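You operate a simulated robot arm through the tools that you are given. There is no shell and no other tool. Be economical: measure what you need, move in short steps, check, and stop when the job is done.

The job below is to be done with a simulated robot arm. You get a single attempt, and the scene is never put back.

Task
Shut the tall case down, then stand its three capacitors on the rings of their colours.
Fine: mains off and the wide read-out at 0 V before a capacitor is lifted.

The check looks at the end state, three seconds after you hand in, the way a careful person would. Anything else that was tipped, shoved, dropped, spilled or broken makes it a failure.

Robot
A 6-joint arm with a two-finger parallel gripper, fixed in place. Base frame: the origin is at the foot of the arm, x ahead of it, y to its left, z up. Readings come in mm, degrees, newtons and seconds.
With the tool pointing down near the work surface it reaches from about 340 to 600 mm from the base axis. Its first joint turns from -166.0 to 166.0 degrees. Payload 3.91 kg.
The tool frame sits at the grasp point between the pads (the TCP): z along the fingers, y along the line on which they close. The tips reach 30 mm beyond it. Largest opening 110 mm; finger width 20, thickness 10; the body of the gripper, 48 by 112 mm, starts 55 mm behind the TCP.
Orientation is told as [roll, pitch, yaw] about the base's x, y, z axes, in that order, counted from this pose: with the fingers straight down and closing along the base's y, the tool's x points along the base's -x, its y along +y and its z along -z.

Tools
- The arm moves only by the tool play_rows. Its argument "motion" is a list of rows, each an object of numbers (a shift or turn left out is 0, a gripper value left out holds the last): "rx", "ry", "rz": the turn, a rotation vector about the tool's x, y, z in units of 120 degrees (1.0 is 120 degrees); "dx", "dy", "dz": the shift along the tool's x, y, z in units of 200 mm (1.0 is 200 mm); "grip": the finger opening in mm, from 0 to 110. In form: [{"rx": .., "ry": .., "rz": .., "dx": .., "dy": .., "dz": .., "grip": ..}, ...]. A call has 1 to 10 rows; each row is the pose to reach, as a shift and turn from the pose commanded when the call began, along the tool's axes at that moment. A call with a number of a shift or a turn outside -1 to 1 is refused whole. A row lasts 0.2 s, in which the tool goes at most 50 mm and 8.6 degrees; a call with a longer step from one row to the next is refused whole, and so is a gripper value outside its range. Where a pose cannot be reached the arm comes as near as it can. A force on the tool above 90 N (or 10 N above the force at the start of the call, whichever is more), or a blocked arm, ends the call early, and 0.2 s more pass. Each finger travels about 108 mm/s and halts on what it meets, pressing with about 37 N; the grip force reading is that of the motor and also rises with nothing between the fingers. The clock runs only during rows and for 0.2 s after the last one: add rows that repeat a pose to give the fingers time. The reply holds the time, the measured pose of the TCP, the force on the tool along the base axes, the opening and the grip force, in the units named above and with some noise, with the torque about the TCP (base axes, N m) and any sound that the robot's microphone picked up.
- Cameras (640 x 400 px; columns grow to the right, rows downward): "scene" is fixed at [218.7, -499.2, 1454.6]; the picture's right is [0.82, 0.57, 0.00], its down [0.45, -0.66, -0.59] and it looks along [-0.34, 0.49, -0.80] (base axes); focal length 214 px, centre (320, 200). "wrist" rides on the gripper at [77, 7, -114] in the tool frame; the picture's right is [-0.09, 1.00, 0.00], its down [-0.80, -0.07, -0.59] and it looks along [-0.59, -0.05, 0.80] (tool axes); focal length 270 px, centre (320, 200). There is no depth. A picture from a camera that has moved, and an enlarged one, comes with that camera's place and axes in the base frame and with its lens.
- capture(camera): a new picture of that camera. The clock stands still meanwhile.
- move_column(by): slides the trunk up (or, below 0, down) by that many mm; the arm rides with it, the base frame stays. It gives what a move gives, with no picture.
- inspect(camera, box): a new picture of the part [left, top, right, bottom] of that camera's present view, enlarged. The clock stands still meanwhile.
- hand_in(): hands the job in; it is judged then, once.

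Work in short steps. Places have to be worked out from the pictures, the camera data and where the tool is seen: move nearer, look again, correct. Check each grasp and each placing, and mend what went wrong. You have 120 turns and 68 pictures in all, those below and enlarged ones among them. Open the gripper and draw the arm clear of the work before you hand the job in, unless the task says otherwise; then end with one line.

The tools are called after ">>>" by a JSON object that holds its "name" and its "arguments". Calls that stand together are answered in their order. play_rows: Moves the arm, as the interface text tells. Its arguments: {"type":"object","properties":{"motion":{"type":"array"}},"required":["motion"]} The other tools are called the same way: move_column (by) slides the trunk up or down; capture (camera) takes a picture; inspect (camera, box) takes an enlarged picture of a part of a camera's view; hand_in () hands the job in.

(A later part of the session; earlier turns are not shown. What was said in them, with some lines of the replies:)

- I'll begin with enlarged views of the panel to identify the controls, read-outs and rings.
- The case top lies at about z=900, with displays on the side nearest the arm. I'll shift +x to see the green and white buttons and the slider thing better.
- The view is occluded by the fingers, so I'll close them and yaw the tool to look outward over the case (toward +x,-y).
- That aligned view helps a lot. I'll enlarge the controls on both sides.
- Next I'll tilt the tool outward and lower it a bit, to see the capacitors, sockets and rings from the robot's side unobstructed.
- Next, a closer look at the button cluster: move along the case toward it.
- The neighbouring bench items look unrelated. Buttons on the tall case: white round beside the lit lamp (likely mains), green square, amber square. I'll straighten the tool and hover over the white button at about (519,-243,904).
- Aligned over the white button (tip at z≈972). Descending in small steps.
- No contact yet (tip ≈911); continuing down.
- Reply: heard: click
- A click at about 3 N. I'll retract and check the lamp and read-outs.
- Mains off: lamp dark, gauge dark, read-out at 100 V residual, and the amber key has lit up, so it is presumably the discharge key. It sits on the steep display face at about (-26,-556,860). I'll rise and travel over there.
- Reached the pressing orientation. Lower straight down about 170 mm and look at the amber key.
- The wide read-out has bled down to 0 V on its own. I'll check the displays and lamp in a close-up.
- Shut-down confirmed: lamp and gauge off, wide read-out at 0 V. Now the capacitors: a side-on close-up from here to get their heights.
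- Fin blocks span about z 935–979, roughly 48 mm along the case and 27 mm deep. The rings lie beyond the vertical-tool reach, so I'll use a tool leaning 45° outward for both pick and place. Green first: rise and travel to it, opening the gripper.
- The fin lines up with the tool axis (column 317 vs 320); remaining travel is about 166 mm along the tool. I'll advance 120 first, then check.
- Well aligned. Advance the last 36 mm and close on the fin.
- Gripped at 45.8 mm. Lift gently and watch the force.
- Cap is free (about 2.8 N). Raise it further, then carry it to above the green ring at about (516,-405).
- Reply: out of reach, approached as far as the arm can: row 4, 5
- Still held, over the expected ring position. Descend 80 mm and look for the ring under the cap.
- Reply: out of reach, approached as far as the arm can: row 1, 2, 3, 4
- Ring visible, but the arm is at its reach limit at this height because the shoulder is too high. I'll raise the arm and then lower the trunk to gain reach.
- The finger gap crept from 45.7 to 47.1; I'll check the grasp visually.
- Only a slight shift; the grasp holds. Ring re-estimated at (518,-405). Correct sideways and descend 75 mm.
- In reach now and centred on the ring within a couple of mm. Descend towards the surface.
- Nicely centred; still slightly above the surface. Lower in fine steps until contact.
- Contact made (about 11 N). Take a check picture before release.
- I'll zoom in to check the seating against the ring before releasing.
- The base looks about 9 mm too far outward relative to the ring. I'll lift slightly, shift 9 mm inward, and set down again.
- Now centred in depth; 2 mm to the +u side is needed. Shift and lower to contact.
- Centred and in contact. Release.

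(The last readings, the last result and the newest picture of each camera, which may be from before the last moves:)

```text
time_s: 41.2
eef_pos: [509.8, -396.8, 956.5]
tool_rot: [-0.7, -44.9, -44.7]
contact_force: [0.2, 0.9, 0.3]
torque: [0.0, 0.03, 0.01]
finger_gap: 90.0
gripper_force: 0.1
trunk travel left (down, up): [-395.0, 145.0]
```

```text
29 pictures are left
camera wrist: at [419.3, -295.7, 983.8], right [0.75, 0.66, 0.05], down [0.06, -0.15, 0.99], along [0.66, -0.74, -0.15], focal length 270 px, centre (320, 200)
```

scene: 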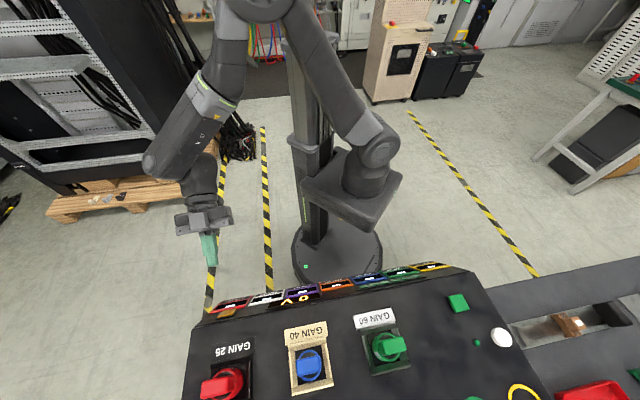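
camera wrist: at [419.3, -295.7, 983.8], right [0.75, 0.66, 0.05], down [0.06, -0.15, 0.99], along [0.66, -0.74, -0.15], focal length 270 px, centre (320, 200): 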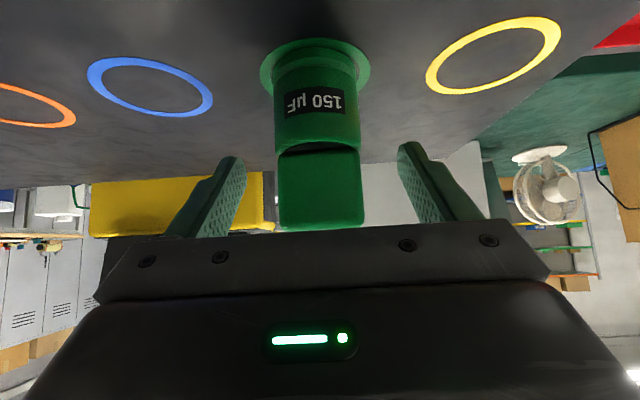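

Green stands in its ring. Back out along the tool axis, rise, and travel to the blue capacitor.

>>> {"name": "play_rows", "arguments": {"motion": [{"dz": -0.15}, {"dz": -0.35}, {"dz": -0.6}, {"dz": -0.74, "dx": -0.14}, {"dz": -0.85, "dx": -0.05, "dy": -0.2}, {"dz": -0.95, "dx": 0.05, "dy": -0.4}, {"dz": -1.0, "dx": 0.1, "dy": -0.6}, {"dz": -1.0, "dx": 0.1, "dy": -0.8}, {"dz": -1.0, "dx": 0.1, "dy": -1.0}, {"dz": -1.0, "dx": 0.1, "dy": -1.0}]}}

```text
time_s: 43.4
eef_pos: [259.1, -428.2, 1085.6]
tool_rot: [-0.4, -45.1, -44.7]
contact_force: [0.4, -0.9, 0.7]
torque: [-0.01, 0.01, -0.03]
finger_gap: 89.8
gripper_force: 0.0
trunk travel left (down, up): [-395.0, 145.0]
```

>>> {"name": "play_rows", "arguments": {"motion": [{"dy": -0.17, "dx": 0.11}, {"dy": -0.34, "dx": 0.22}, {"dy": -0.515, "dx": 0.335, "dz": -0.04}, {"dy": -0.515, "dx": 0.335, "dz": -0.04}]}}

>>> {"name": "capture", "arguments": {"camera": "wrist"}}

>>> {"name": "capture", "arguments": {"camera": "scene"}}

```text
time_s: 44.4
eef_pos: [148.8, -462.5, 1043.7]
tool_rot: [-0.4, -44.9, -44.7]
contact_force: [0.5, -0.2, 0.7]
torque: [0.0, -0.02, 0.02]
finger_gap: 89.6
gripper_force: 0.0
trunk travel left (down, up): [-395.0, 145.0]
```

```text
28 pictures are left
camera wrist: at [57.6, -362.1, 1070.7], right [0.75, 0.66, 0.06], down [0.06, -0.15, 0.99], along [0.66, -0.74, -0.15], focal length 270 px, centre (320, 200)
```

wrist: 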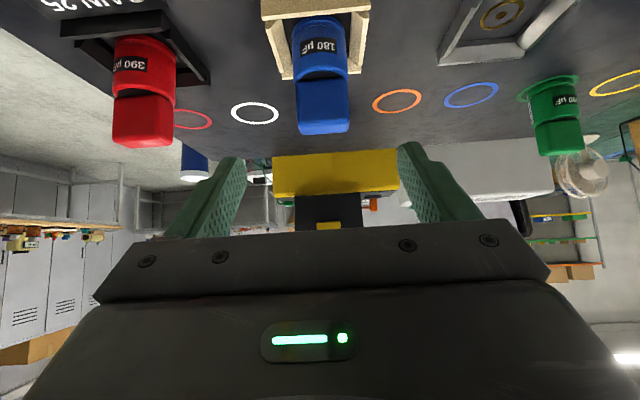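

```text
27 pictures are left
```

scene: 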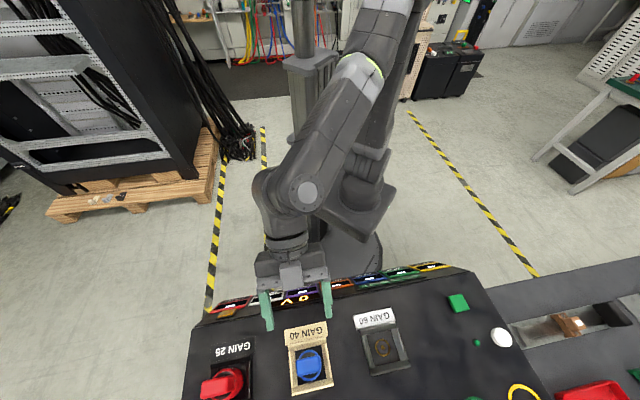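

Blue is aligned (about 2 mm sideways correction). Advance to the fin, aiming 8 mm deeper than I did for green.

>>> {"name": "play_rows", "arguments": {"motion": [{"dz": 0.2, "dy": 0.01}, {"dz": 0.4, "dy": 0.012}, {"dz": 0.52, "dy": 0.012}, {"dz": 0.605, "dy": 0.012}, {"dz": 0.605, "dy": 0.012}]}}

>>> {"name": "inspect", "arguments": {"camera": "scene", "box": [240, 290, 400, 390]}}

```text
time_s: 45.6
eef_pos: [211.1, -521.6, 958.7]
tool_rot: [-0.4, -44.9, -44.7]
contact_force: [-0.1, 0.4, -0.4]
torque: [0.0, -0.04, -0.03]
finger_gap: 89.8
gripper_force: 0.0
trunk travel left (down, up): [-395.0, 145.0]
```

```text
4.00 times, centred on (320, 340) of scene
camera zoom: at [218.7, -499.2, 1454.6], right [0.82, 0.57, 0.0], down [0.45, -0.66, -0.59], along [-0.34, 0.49, -0.8], focal length 858 px, centre (320, -360)
```

zoom: 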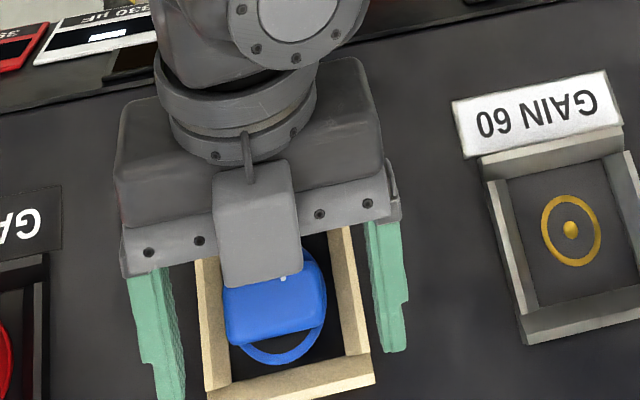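

Fingers straddle the blue fin evenly. Close.

>>> {"name": "play_rows", "arguments": {"motion": [{"grip": 70}, {"grip": 50}, {"grip": 30}, {"grip": 30}, {"grip": 30}]}}

>>> {"name": "play_rows", "arguments": {"motion": [{"dx": -0.018, "dz": -0.018}, {"dx": -0.036, "dz": -0.036}, {"dx": -0.106, "dz": -0.106}, {"dx": -0.25, "dz": -0.25}, {"dx": -0.39, "dz": -0.39}, {"dx": -0.39, "dz": -0.39}]}}

>>> {"name": "capture", "arguments": {"camera": "wrist"}}

```text
time_s: 46.8
eef_pos: [209.7, -522.2, 958.5]
tool_rot: [-0.3, -45.0, -44.6]
contact_force: [-1.5, 0.4, 0.2]
torque: [0.01, -0.05, -0.02]
finger_gap: 43.7
gripper_force: 36.6
trunk travel left (down, up): [-395.0, 145.0]
```

```text
time_s: 48.2
eef_pos: [211.4, -523.4, 1068.6]
tool_rot: [-0.4, -45.0, -44.7]
contact_force: [-0.8, 0.9, -1.1]
torque: [0.0, -0.03, -0.03]
finger_gap: 43.7
gripper_force: 36.9
trunk travel left (down, up): [-395.0, 145.0]
```

```text
25 pictures are left
camera wrist: at [120.6, -421.8, 1096.0], right [0.75, 0.66, 0.06], down [0.06, -0.15, 0.99], along [0.66, -0.74, -0.15], focal length 270 px, centre (320, 200)
```

wrist: 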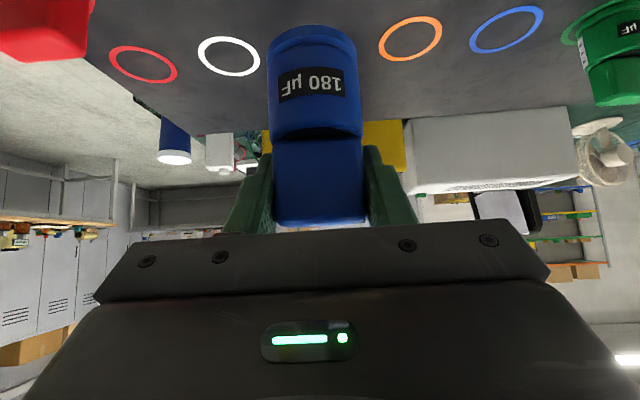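

Blue lifted securely. Carry it over toward the blue ring at about (446,-472).

>>> {"name": "play_rows", "arguments": {"motion": [{"dy": 0.2}, {"dy": 0.4, "dz": 0.05, "dx": -0.05}, {"dy": 0.6, "dz": 0.1, "dx": -0.1}, {"dy": 0.78, "dz": 0.18, "dx": -0.18}, {"dy": 0.9, "dz": 0.28, "dx": -0.28}, {"dy": 0.98, "dz": 0.38, "dx": -0.38}, {"dy": 1.0, "dz": 0.45, "dx": -0.45}, {"dy": 1.0, "dz": 0.45, "dx": -0.45}]}}

>>> {"name": "play_rows", "arguments": {"motion": [{"dx": 0.1, "dz": 0.1}, {"dx": 0.2, "dz": 0.2}, {"dx": 0.28, "dz": 0.28}, {"dx": 0.34, "dz": 0.34}, {"dx": 0.34, "dz": 0.34}]}}

>>> {"name": "capture", "arguments": {"camera": "wrist"}}

```text
time_s: 50.0
eef_pos: [443.4, -471.4, 1067.0]
tool_rot: [-0.4, -45.0, -44.8]
contact_force: [-0.4, 0.2, -1.8]
torque: [0.0, 0.01, -0.01]
finger_gap: 43.6
gripper_force: 36.9
trunk travel left (down, up): [-395.0, 145.0]
```

```text
time_s: 51.2
eef_pos: [442.9, -470.6, 971.7]
tool_rot: [-0.4, -45.0, -44.7]
contact_force: [-0.1, 0.2, -0.6]
torque: [0.02, 0.01, 0.01]
finger_gap: 43.7
gripper_force: 36.9
trunk travel left (down, up): [-395.0, 145.0]
```

```text
24 pictures are left
camera wrist: at [352.4, -369.8, 998.2], right [0.75, 0.66, 0.06], down [0.06, -0.15, 0.99], along [0.66, -0.74, -0.15], focal length 270 px, centre (320, 200)
```

wrist: 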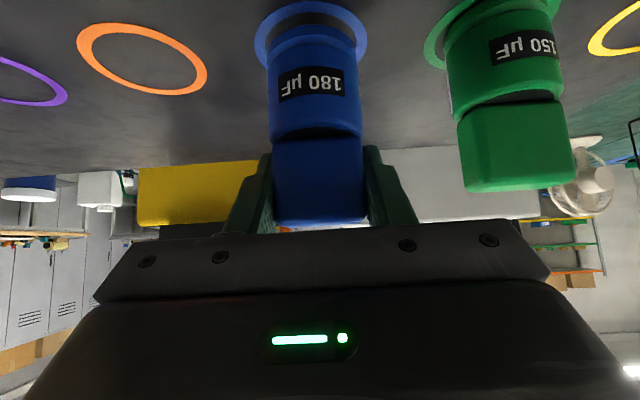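

Column alignment is good. Lower 9 mm and inspect.

>>> {"name": "play_rows", "arguments": {"motion": [{"dx": 0.016, "dz": 0.016}, {"dx": 0.032, "dz": 0.032}, {"dx": 0.032, "dz": 0.032}]}}

>>> {"name": "inspect", "arguments": {"camera": "wrist", "box": [220, 0, 412, 120]}}

```text
time_s: 52.0
eef_pos: [442.3, -470.0, 963.2]
tool_rot: [-0.3, -45.0, -44.7]
contact_force: [-0.1, 0.1, -1.2]
torque: [0.01, -0.01, -0.01]
finger_gap: 43.7
gripper_force: 37.2
trunk travel left (down, up): [-395.0, 145.0]
```

```text
3.33 times, centred on (316, 60) of wrist
camera zoom: at [352.0, -369.7, 989.1], right [0.75, 0.66, 0.06], down [0.06, -0.15, 0.99], along [0.66, -0.74, -0.15], focal length 901 px, centre (333, 667)
```

zoom: 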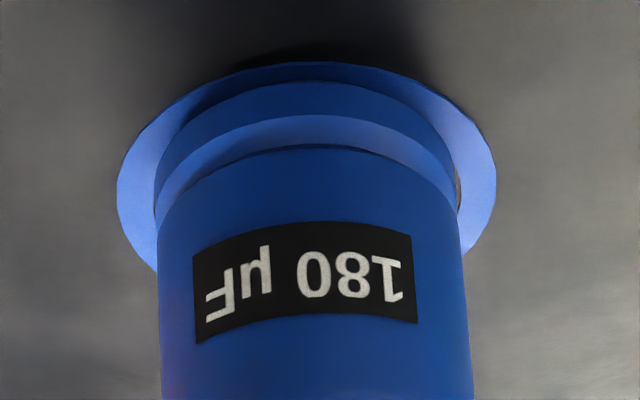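

Depth check: cap base is about 9 mm short of the ring centre. Shift 9 mm outward, lower 3 mm, and recheck.

>>> {"name": "play_rows", "arguments": {"motion": [{"dx": -0.016, "dz": 0.016}, {"dx": -0.032, "dz": 0.032}, {"dx": -0.021, "dz": 0.043}, {"dx": -0.021, "dz": 0.043}]}}

>>> {"name": "inspect", "arguments": {"camera": "wrist", "box": [220, 0, 412, 120]}}

```text
time_s: 53.0
eef_pos: [449.1, -477.3, 959.7]
tool_rot: [-0.5, -45.1, -44.7]
contact_force: [0.4, -0.1, -1.6]
torque: [-0.03, 0.01, -0.02]
finger_gap: 43.8
gripper_force: 37.0
trunk travel left (down, up): [-395.0, 145.0]
```

```text
3.33 times, centred on (316, 60) of wrist
camera zoom: at [358.5, -376.4, 985.9], right [0.75, 0.66, 0.06], down [0.06, -0.15, 0.99], along [0.66, -0.74, -0.15], focal length 901 px, centre (333, 667)
```

zoom: 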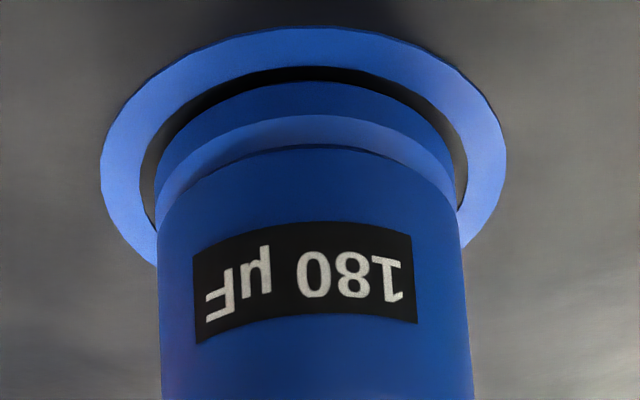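

Centred. Lower in fine steps to contact.

>>> {"name": "play_rows", "arguments": {"motion": [{"dx": 0.003, "dz": 0.003}, {"dx": 0.006, "dz": 0.006}, {"dx": 0.009, "dz": 0.009}, {"dx": 0.009, "dz": 0.009}]}}

```text
time_s: 54.0
eef_pos: [448.1, -476.1, 958.3]
tool_rot: [-0.4, -45.3, -44.7]
contact_force: [2.1, -0.9, 13.1]
torque: [0.25, -0.21, -0.05]
finger_gap: 43.7
gripper_force: 36.9
trunk travel left (down, up): [-395.0, 145.0]
```

Contact. Ease off slightly and inspect before release.

>>> {"name": "play_rows", "arguments": {"motion": [{"dx": -0.003, "dz": -0.003}, {"dx": -0.003, "dz": -0.003}]}}

>>> {"name": "inspect", "arguments": {"camera": "wrist", "box": [220, 0, 412, 120]}}

```text
time_s: 54.6
eef_pos: [447.9, -475.5, 959.2]
tool_rot: [-0.3, -45.2, -44.7]
contact_force: [5.0, -3.2, 14.2]
torque: [0.09, -0.49, -0.1]
finger_gap: 43.6
gripper_force: 36.9
trunk travel left (down, up): [-395.0, 145.0]
```

```text
3.33 times, centred on (316, 60) of wrist
camera zoom: at [358.2, -376.3, 985.2], right [0.75, 0.66, 0.06], down [0.05, -0.15, 0.99], along [0.66, -0.74, -0.15], focal length 901 px, centre (333, 667)
```

zoom: 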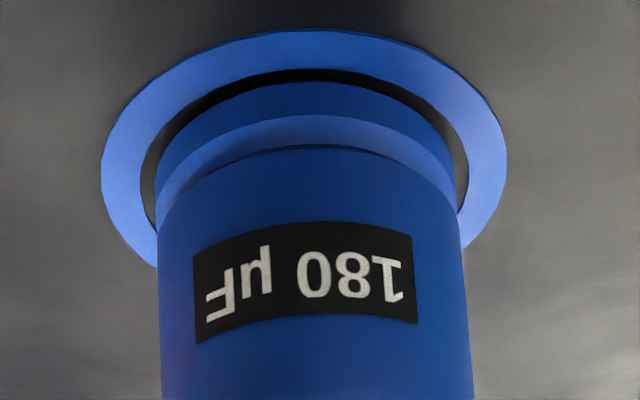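

About 2 mm too far out still; small lift, shift inward 2 mm, set down.

>>> {"name": "play_rows", "arguments": {"motion": [{"dx": -0.012, "dz": -0.012}, {"dx": -0.005, "dz": -0.019}, {"dx": 0.001, "dz": -0.013}, {"dx": 0.004, "dz": -0.01}, {"dx": 0.007, "dz": -0.007}, {"dx": 0.007, "dz": -0.007}]}}

>>> {"name": "inspect", "arguments": {"camera": "wrist", "box": [220, 0, 412, 120]}}

```text
time_s: 56.0
eef_pos: [446.5, -474.8, 959.0]
tool_rot: [-0.4, -45.1, -44.7]
contact_force: [-2.4, 2.1, 9.7]
torque: [0.31, 0.01, 0.02]
finger_gap: 43.9
gripper_force: 37.1
trunk travel left (down, up): [-395.0, 145.0]
```

```text
3.33 times, centred on (316, 60) of wrist
camera zoom: at [355.9, -374.6, 985.2], right [0.75, 0.66, 0.06], down [0.06, -0.15, 0.99], along [0.66, -0.74, -0.15], focal length 901 px, centre (333, 667)
```

zoom: 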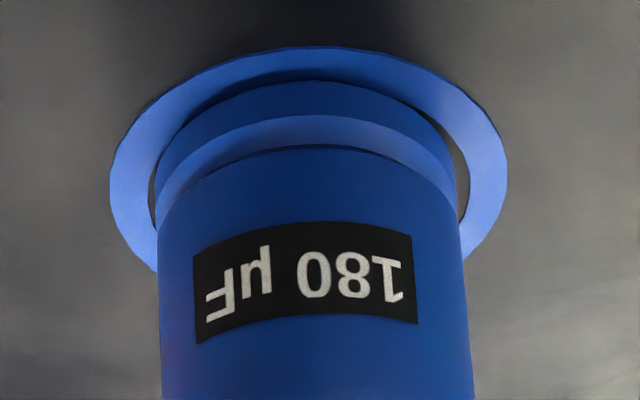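

Centred. Release, then back out along the tool axis.

>>> {"name": "play_rows", "arguments": {"motion": [{"grip": 50}, {"grip": 65}, {"grip": 80}, {"grip": 80}]}}

>>> {"name": "play_rows", "arguments": {"motion": [{"dz": -0.15}, {"dz": -0.35}, {"dz": -0.6}, {"dz": -0.74, "dx": -0.14}, {"dz": -0.85, "dx": -0.05, "dy": -0.2, "grip": 90}, {"dz": -0.95, "dx": 0.05, "dy": -0.4}, {"dz": -1.0, "dx": 0.1, "dy": -0.6}, {"dz": -1.0, "dx": 0.1, "dy": -0.8}, {"dz": -1.0, "dx": 0.1, "dy": -1.0}, {"dz": -1.0, "dx": 0.1, "dy": -1.0}]}}

>>> {"name": "capture", "arguments": {"camera": "wrist"}}

```text
time_s: 57.0
eef_pos: [447.9, -475.6, 957.1]
tool_rot: [-0.4, -45.0, -44.7]
contact_force: [0.5, -1.1, -0.1]
torque: [0.02, -0.01, -0.02]
finger_gap: 79.9
gripper_force: 0.0
trunk travel left (down, up): [-395.0, 145.0]
```

```text
time_s: 59.2
eef_pos: [196.4, -505.1, 1086.5]
tool_rot: [-0.4, -45.0, -44.7]
contact_force: [-0.5, -0.6, -0.5]
torque: [-0.02, -0.02, 0.01]
finger_gap: 90.0
gripper_force: 0.1
trunk travel left (down, up): [-395.0, 145.0]
```

```text
19 pictures are left
camera wrist: at [105.9, -406.1, 1111.9], right [0.75, 0.66, 0.06], down [0.06, -0.15, 0.99], along [0.66, -0.74, -0.15], focal length 270 px, centre (320, 200)
```

wrist: 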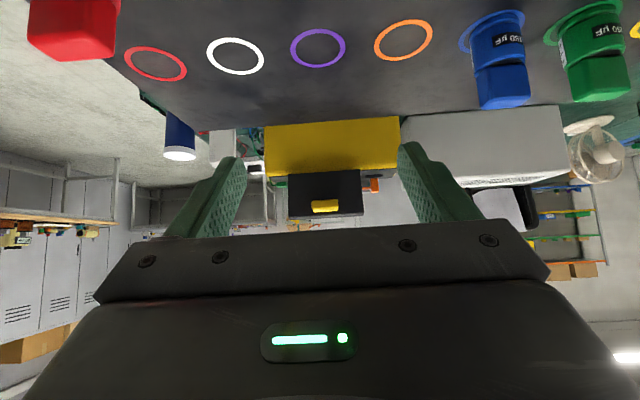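

Both stand on their rings. Travel to the red capacitor's hover point.

>>> {"name": "play_rows", "arguments": {"motion": [{"dy": -0.2, "dx": 0.09}, {"dy": -0.4, "dx": 0.18}, {"dy": -0.6, "dx": 0.27, "dz": -0.04}, {"dy": -0.78, "dx": 0.35, "dz": -0.08}, {"dy": -0.828, "dx": 0.37, "dz": -0.08}, {"dy": -0.828, "dx": 0.37, "dz": -0.08}]}}

>>> {"name": "capture", "arguments": {"camera": "wrist"}}

```text
time_s: 60.6
eef_pos: [34.2, -579.1, 1046.2]
tool_rot: [-0.4, -45.0, -44.7]
contact_force: [0.3, 0.2, 0.1]
torque: [0.02, -0.01, 0.02]
finger_gap: 89.8
gripper_force: 0.1
trunk travel left (down, up): [-395.0, 145.0]
```

```text
18 pictures are left
camera wrist: at [-57.0, -478.2, 1072.6], right [0.75, 0.66, 0.06], down [0.06, -0.15, 0.99], along [0.66, -0.74, -0.15], focal length 270 px, centre (320, 200)
```

wrist: 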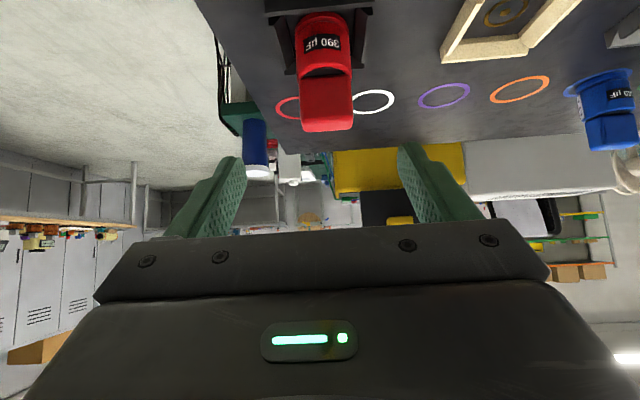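

Aligned within ~4 mm sideways. Advance to the red fin.

>>> {"name": "play_rows", "arguments": {"motion": [{"dz": 0.2, "dy": 0.01}, {"dz": 0.4, "dy": 0.02}, {"dz": 0.52, "dy": 0.02}, {"dz": 0.605, "dy": 0.02}, {"dz": 0.605, "dy": 0.02}]}}

>>> {"name": "capture", "arguments": {"camera": "wrist"}}

```text
time_s: 61.8
eef_pos: [97.4, -636.3, 960.9]
tool_rot: [-0.4, -44.9, -44.8]
contact_force: [0.9, 0.2, -1.2]
torque: [-0.03, 0.02, -0.01]
finger_gap: 90.1
gripper_force: 0.0
trunk travel left (down, up): [-395.0, 145.0]
```

```text
17 pictures are left
camera wrist: at [6.5, -535.9, 986.8], right [0.75, 0.66, 0.06], down [0.06, -0.15, 0.99], along [0.66, -0.74, -0.15], focal length 270 px, centre (320, 200)
```

wrist: 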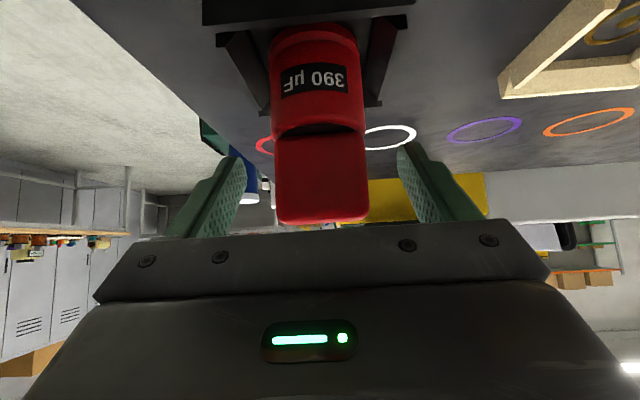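

Good match with the blue grasp. Close and lift gently.

>>> {"name": "play_rows", "arguments": {"motion": [{"grip": 70}, {"grip": 50}, {"grip": 30}, {"grip": 30}, {"grip": 30}]}}

>>> {"name": "play_rows", "arguments": {"motion": [{"dx": -0.018, "dz": -0.018}, {"dx": -0.036, "dz": -0.036}, {"dx": -0.106, "dz": -0.106}, {"dx": -0.25, "dz": -0.25}, {"dx": -0.39, "dz": -0.39}, {"dx": -0.39, "dz": -0.39}]}}

>>> {"name": "capture", "arguments": {"camera": "wrist"}}

```text
time_s: 63.0
eef_pos: [97.6, -635.8, 960.7]
tool_rot: [-0.5, -44.9, -44.7]
contact_force: [-0.9, 0.7, 0.2]
torque: [0.0, -0.02, -0.06]
finger_gap: 43.6
gripper_force: 36.7
trunk travel left (down, up): [-395.0, 145.0]
```

```text
time_s: 64.4
eef_pos: [97.3, -635.3, 1072.1]
tool_rot: [-0.5, -45.0, -44.8]
contact_force: [-0.1, 0.5, -2.6]
torque: [0.01, 0.01, 0.0]
finger_gap: 43.8
gripper_force: 36.9
trunk travel left (down, up): [-395.0, 145.0]
```

```text
16 pictures are left
camera wrist: at [6.8, -534.9, 1097.9], right [0.75, 0.66, 0.06], down [0.06, -0.15, 0.99], along [0.66, -0.74, -0.15], focal length 270 px, centre (320, 200)
```

wrist: 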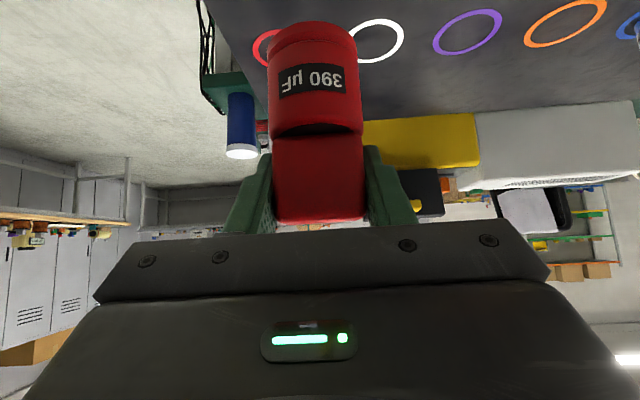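

Red is held. Move toward the red ring at about (164,-758), staying high to test reach.

>>> {"name": "play_rows", "arguments": {"motion": [{"dy": -0.05, "dz": 0.1, "dx": -0.1}, {"dy": -0.1, "dz": 0.2, "dx": -0.2}, {"dy": -0.15, "dz": 0.3, "dx": -0.3}, {"dy": -0.2, "dz": 0.4, "dx": -0.4}, {"dy": -0.2, "dz": 0.47, "dx": -0.47}, {"dy": -0.2, "dz": 0.47, "dx": -0.47}]}}

```text
time_s: 65.8
eef_pos: [163.0, -759.6, 1070.1]
tool_rot: [-0.4, -45.1, -44.8]
contact_force: [-0.3, -0.3, -1.9]
torque: [0.04, -0.03, 0.01]
finger_gap: 43.7
gripper_force: 36.8
trunk travel left (down, up): [-395.0, 145.0]
```

Reached at this height. Check the arm posture in the scene before lowering the trunk.

>>> {"name": "capture", "arguments": {"camera": "scene"}}

```text
15 pictures are left
```

scene: 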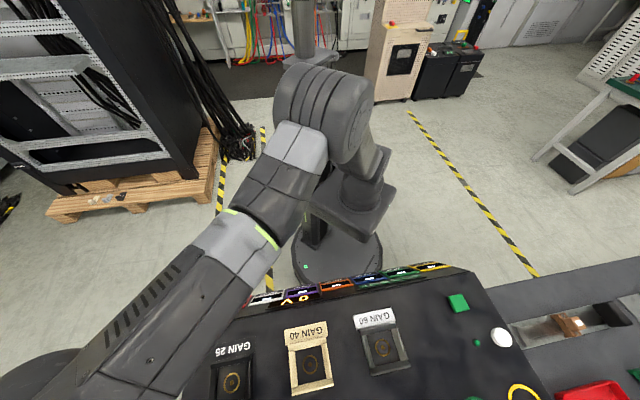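

Arm links stay high above the panel. Lower the trunk 90 mm.

>>> {"name": "move_column", "arguments": {"by": -90}}

>>> {"name": "capture", "arguments": {"camera": "wrist"}}

```text
time_s: 67.0
eef_pos: [162.6, -758.3, 980.6]
tool_rot: [-0.4, -44.9, -44.7]
contact_force: [-0.6, 0.1, -0.9]
torque: [0.0, -0.03, -0.03]
finger_gap: 43.8
gripper_force: 36.5
trunk travel left (down, up): [-305.0, 235.0]
```

```text
14 pictures are left
camera wrist: at [72.2, -658.6, 1007.1], right [0.75, 0.66, 0.06], down [0.06, -0.15, 0.99], along [0.66, -0.74, -0.15], focal length 270 px, centre (320, 200)
```

wrist: 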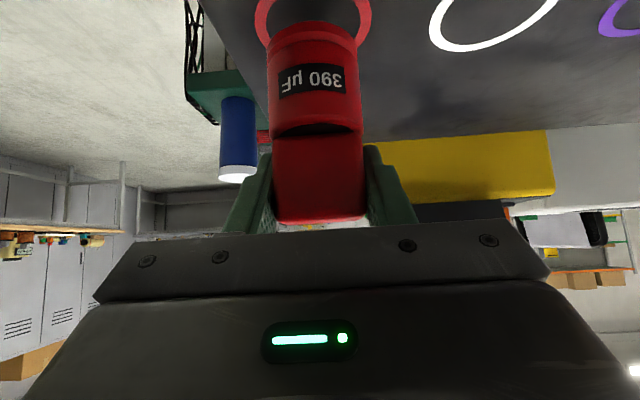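

Aligned in columns. Lower 16 mm and inspect.

>>> {"name": "play_rows", "arguments": {"motion": [{"dx": 0.02, "dz": 0.02}, {"dx": 0.04, "dz": 0.04}, {"dx": 0.057, "dz": 0.057}, {"dx": 0.057, "dz": 0.057}]}}

>>> {"name": "inspect", "arguments": {"camera": "wrist", "box": [220, 0, 412, 120]}}

```text
time_s: 68.0
eef_pos: [161.9, -758.0, 964.0]
tool_rot: [-0.4, -44.9, -44.8]
contact_force: [-1.1, 0.1, -1.7]
torque: [-0.03, 0.02, 0.01]
finger_gap: 43.9
gripper_force: 37.4
trunk travel left (down, up): [-305.0, 235.0]
```

```text
3.33 times, centred on (316, 60) of wrist
camera zoom: at [71.9, -658.7, 990.5], right [0.75, 0.66, 0.06], down [0.06, -0.15, 0.99], along [0.66, -0.74, -0.15], focal length 901 px, centre (333, 667)
```

zoom: 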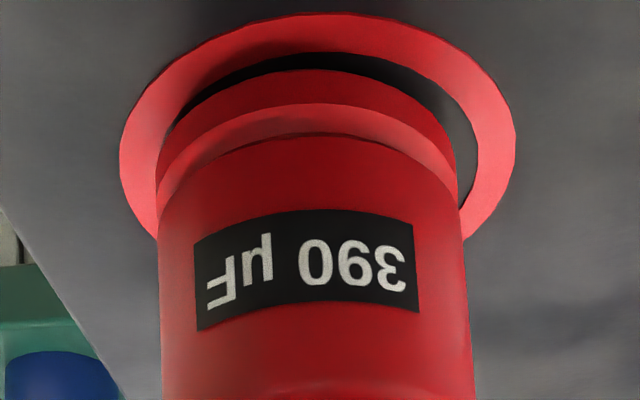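

Small corrections: +1.8 mm sideways, +3 mm outward, lower 2.5 mm.

>>> {"name": "play_rows", "arguments": {"motion": [{"dy": 0.009, "dx": -0.0117, "dz": 0.0117}, {"dy": 0.009, "dx": -0.003, "dz": 0.021}, {"dy": 0.009, "dx": -0.003, "dz": 0.021}]}}

>>> {"name": "inspect", "arguments": {"camera": "wrist", "box": [220, 0, 412, 120]}}

```text
time_s: 68.8
eef_pos: [165.6, -759.5, 961.3]
tool_rot: [-0.4, -45.0, -44.8]
contact_force: [0.3, 0.3, -0.7]
torque: [0.02, 0.01, -0.04]
finger_gap: 43.7
gripper_force: 37.0
trunk travel left (down, up): [-305.0, 235.0]
```

```text
3.33 times, centred on (316, 60) of wrist
camera zoom: at [76.1, -659.6, 987.8], right [0.75, 0.66, 0.06], down [0.06, -0.15, 0.99], along [0.66, -0.74, -0.15], focal length 901 px, centre (333, 667)
```

zoom: 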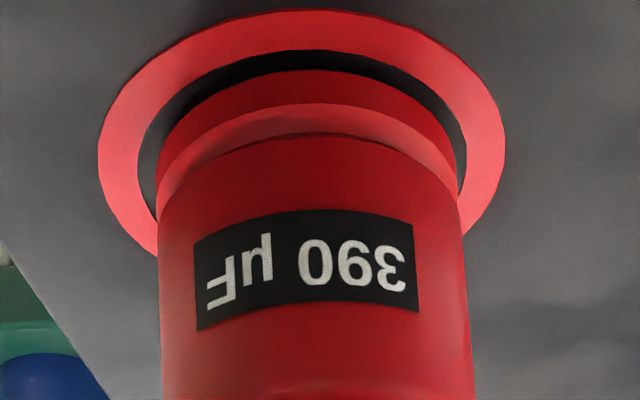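

Nearly perfect. Lower to contact in fine steps.

>>> {"name": "play_rows", "arguments": {"motion": [{"dy": -0.004, "dx": 0.004, "dz": 0.004}, {"dy": -0.004, "dx": 0.008, "dz": 0.008}, {"dy": -0.004, "dx": 0.008, "dz": 0.008}]}}

>>> {"name": "inspect", "arguments": {"camera": "wrist", "box": [220, 0, 412, 120]}}

```text
time_s: 69.6
eef_pos: [166.4, -759.9, 960.5]
tool_rot: [-0.5, -45.1, -44.7]
contact_force: [0.4, -1.2, 4.0]
torque: [0.04, -0.05, -0.02]
finger_gap: 43.6
gripper_force: 36.9
trunk travel left (down, up): [-305.0, 235.0]
```

```text
3.33 times, centred on (316, 60) of wrist
camera zoom: at [75.5, -660.0, 986.8], right [0.75, 0.66, 0.06], down [0.06, -0.15, 0.99], along [0.66, -0.74, -0.15], focal length 901 px, centre (333, 667)
```

zoom: 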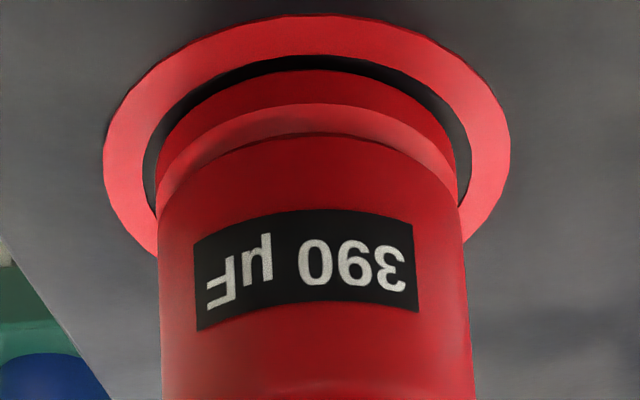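

Touching; about 2 mm too far out. Same small lift–shift–lower correction as with blue.

>>> {"name": "play_rows", "arguments": {"motion": [{"dx": -0.01, "dz": -0.01}, {"dx": -0.003, "dz": -0.017}, {"dx": 0.004, "dz": -0.01}, {"dx": 0.008, "dz": -0.006}, {"dx": 0.008, "dz": -0.006}]}}

>>> {"name": "inspect", "arguments": {"camera": "wrist", "box": [220, 0, 412, 120]}}

```text
time_s: 70.8
eef_pos: [163.2, -759.2, 959.6]
tool_rot: [-0.5, -45.1, -44.8]
contact_force: [-0.4, 1.9, 4.8]
torque: [0.26, 0.09, 0.01]
finger_gap: 43.7
gripper_force: 37.2
trunk travel left (down, up): [-305.0, 235.0]
```

```text
3.33 times, centred on (316, 60) of wrist
camera zoom: at [73.7, -658.7, 986.8], right [0.75, 0.66, 0.06], down [0.06, -0.15, 0.99], along [0.66, -0.74, -0.15], focal length 901 px, centre (333, 667)
```

zoom: 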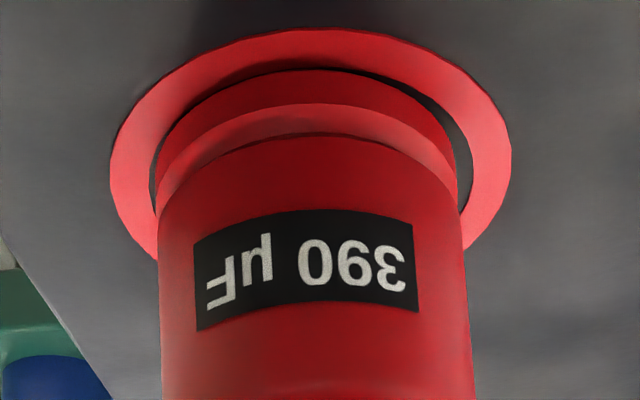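

Centred and seated. Release and back out along the tool axis, then up.

>>> {"name": "play_rows", "arguments": {"motion": [{"grip": 50}, {"grip": 65}, {"grip": 90}, {"grip": 90}]}}

>>> {"name": "play_rows", "arguments": {"motion": [{"dz": -0.15}, {"dz": -0.35}, {"dz": -0.6}, {"dz": -0.74, "dx": -0.14}, {"dz": -0.9, "dx": -0.3}, {"dz": -1.0, "dx": -0.4}, {"dz": -1.0, "dx": -0.4}]}}

>>> {"name": "capture", "arguments": {"camera": "wrist"}}

```text
time_s: 71.8
eef_pos: [165.0, -759.2, 958.3]
tool_rot: [-0.3, -45.0, -44.7]
contact_force: [0.0, -0.5, 0.8]
torque: [0.02, 0.03, 0.0]
finger_gap: 90.0
gripper_force: 0.1
trunk travel left (down, up): [-305.0, 235.0]
```

```text
time_s: 73.4
eef_pos: [104.2, -700.0, 1156.3]
tool_rot: [-0.4, -45.0, -44.9]
contact_force: [0.2, -0.3, 0.6]
torque: [0.01, -0.02, 0.02]
finger_gap: 89.9
gripper_force: 0.1
trunk travel left (down, up): [-305.0, 235.0]
```

```text
9 pictures are left
camera wrist: at [14.2, -599.0, 1183.1], right [0.75, 0.66, 0.06], down [0.06, -0.15, 0.99], along [0.66, -0.74, -0.15], focal length 270 px, centre (320, 200)
```

wrist: 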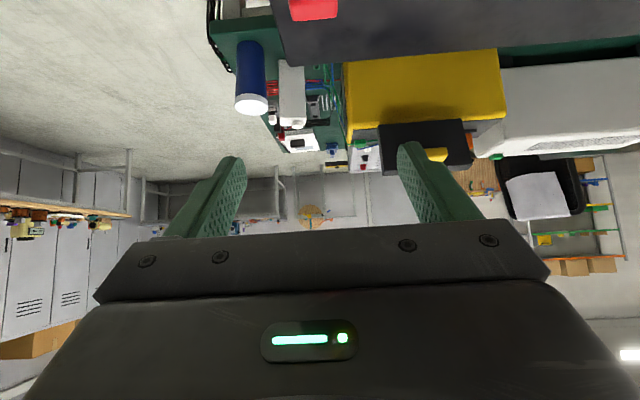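

Draw the arm back towards the robot and along the case for a final overview.

>>> {"name": "play_rows", "arguments": {"motion": [{"dx": 0.12, "dz": -0.12}, {"dx": 0.24, "dz": -0.24}, {"dx": 0.36, "dz": -0.36, "dy": 0.1}, {"dx": 0.48, "dz": -0.48, "dy": 0.2}, {"dx": 0.6, "dz": -0.6, "dy": 0.3}, {"dx": 0.7, "dz": -0.7, "dy": 0.45, "ry": 0.05}, {"dx": 0.7, "dz": -0.7, "dy": 0.65, "ry": 0.12}, {"dx": 0.7, "dz": -0.7, "dy": 0.85, "ry": 0.17}, {"dx": 0.7, "dz": -0.7, "dy": 0.85, "ry": 0.17}]}}

>>> {"name": "capture", "arguments": {"camera": "wrist"}}

>>> {"name": "capture", "arguments": {"camera": "scene"}}

```text
time_s: 75.4
eef_pos: [86.1, -437.2, 1157.8]
tool_rot: [-0.4, -24.5, -44.8]
contact_force: [0.5, -0.5, 0.6]
torque: [0.0, -0.02, -0.03]
finger_gap: 89.8
gripper_force: 0.1
trunk travel left (down, up): [-305.0, 235.0]
```

```text
8 pictures are left
camera wrist: at [8.5, -349.8, 1229.2], right [0.76, 0.65, 0.03], down [0.29, -0.39, 0.87], along [0.58, -0.66, -0.49], focal length 270 px, centre (320, 200)
```

wrist: 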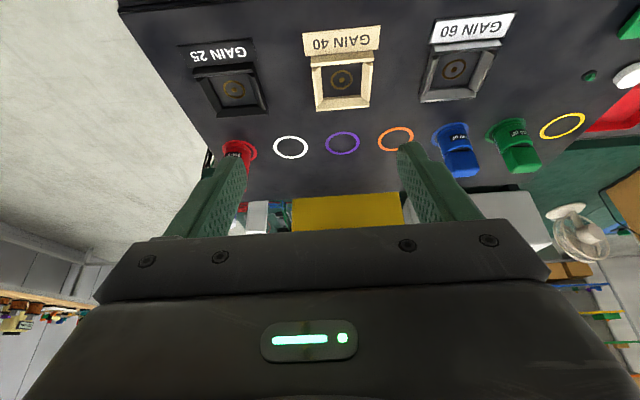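

```text
7 pictures are left
```

scene: 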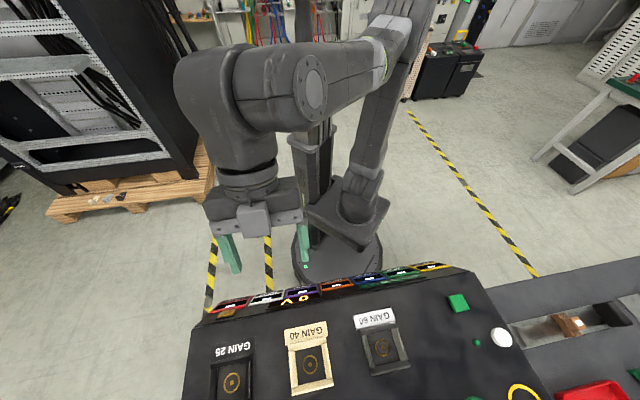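

All three are out of their sockets and on their rings, and the read-out is still 0 V. One last enlarged check of the stand positions.

>>> {"name": "inspect", "arguments": {"camera": "wrist", "box": [380, 60, 636, 220]}}

>>> {"name": "inspect", "arguments": {"camera": "wrist", "box": [180, 100, 340, 200]}}

```text
2.50 times, centred on (508, 140) of wrist
camera zoom: at [8.5, -349.8, 1229.2], right [0.76, 0.65, 0.03], down [0.29, -0.39, 0.87], along [0.58, -0.66, -0.49], focal length 676 px, centre (-150, 350)
```

zoom: 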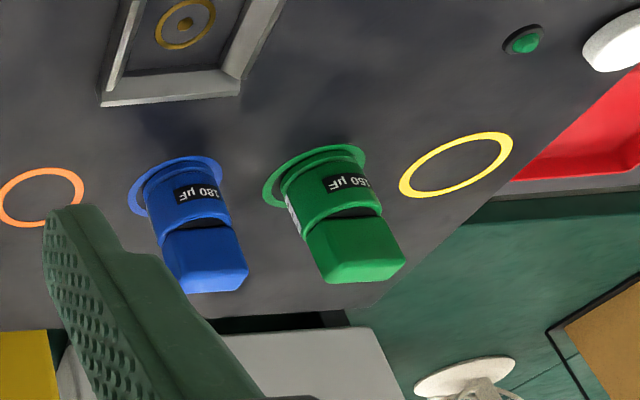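

```text
4.00 times, centred on (260, 150) of wrist
camera zoom: at [8.5, -349.8, 1229.2], right [0.76, 0.65, 0.03], down [0.29, -0.39, 0.87], along [0.58, -0.66, -0.49], focal length 1081 px, centre (560, 400)
```

zoom: 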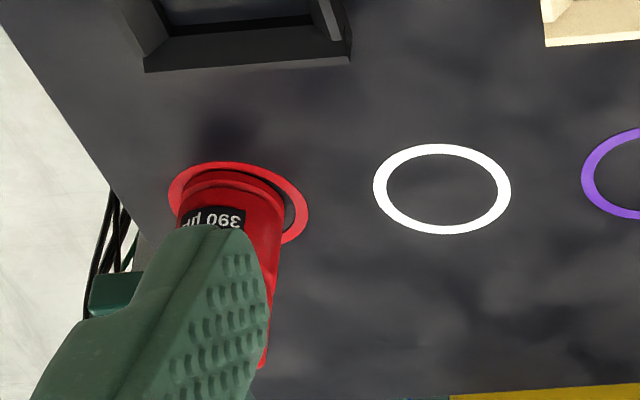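

All three capacitors stand inside their rings, the lamp is off, the read-out shows 0 V and the arm is clear. Handing in.

>>> {"name": "hand_in", "arguments": {}}

```text
The job is handed in.
```

The tall case is shut down, with mains off and the wide read-out at 0 V before any lift, and the red, blue and green capacitors stand on the rings of their colours.
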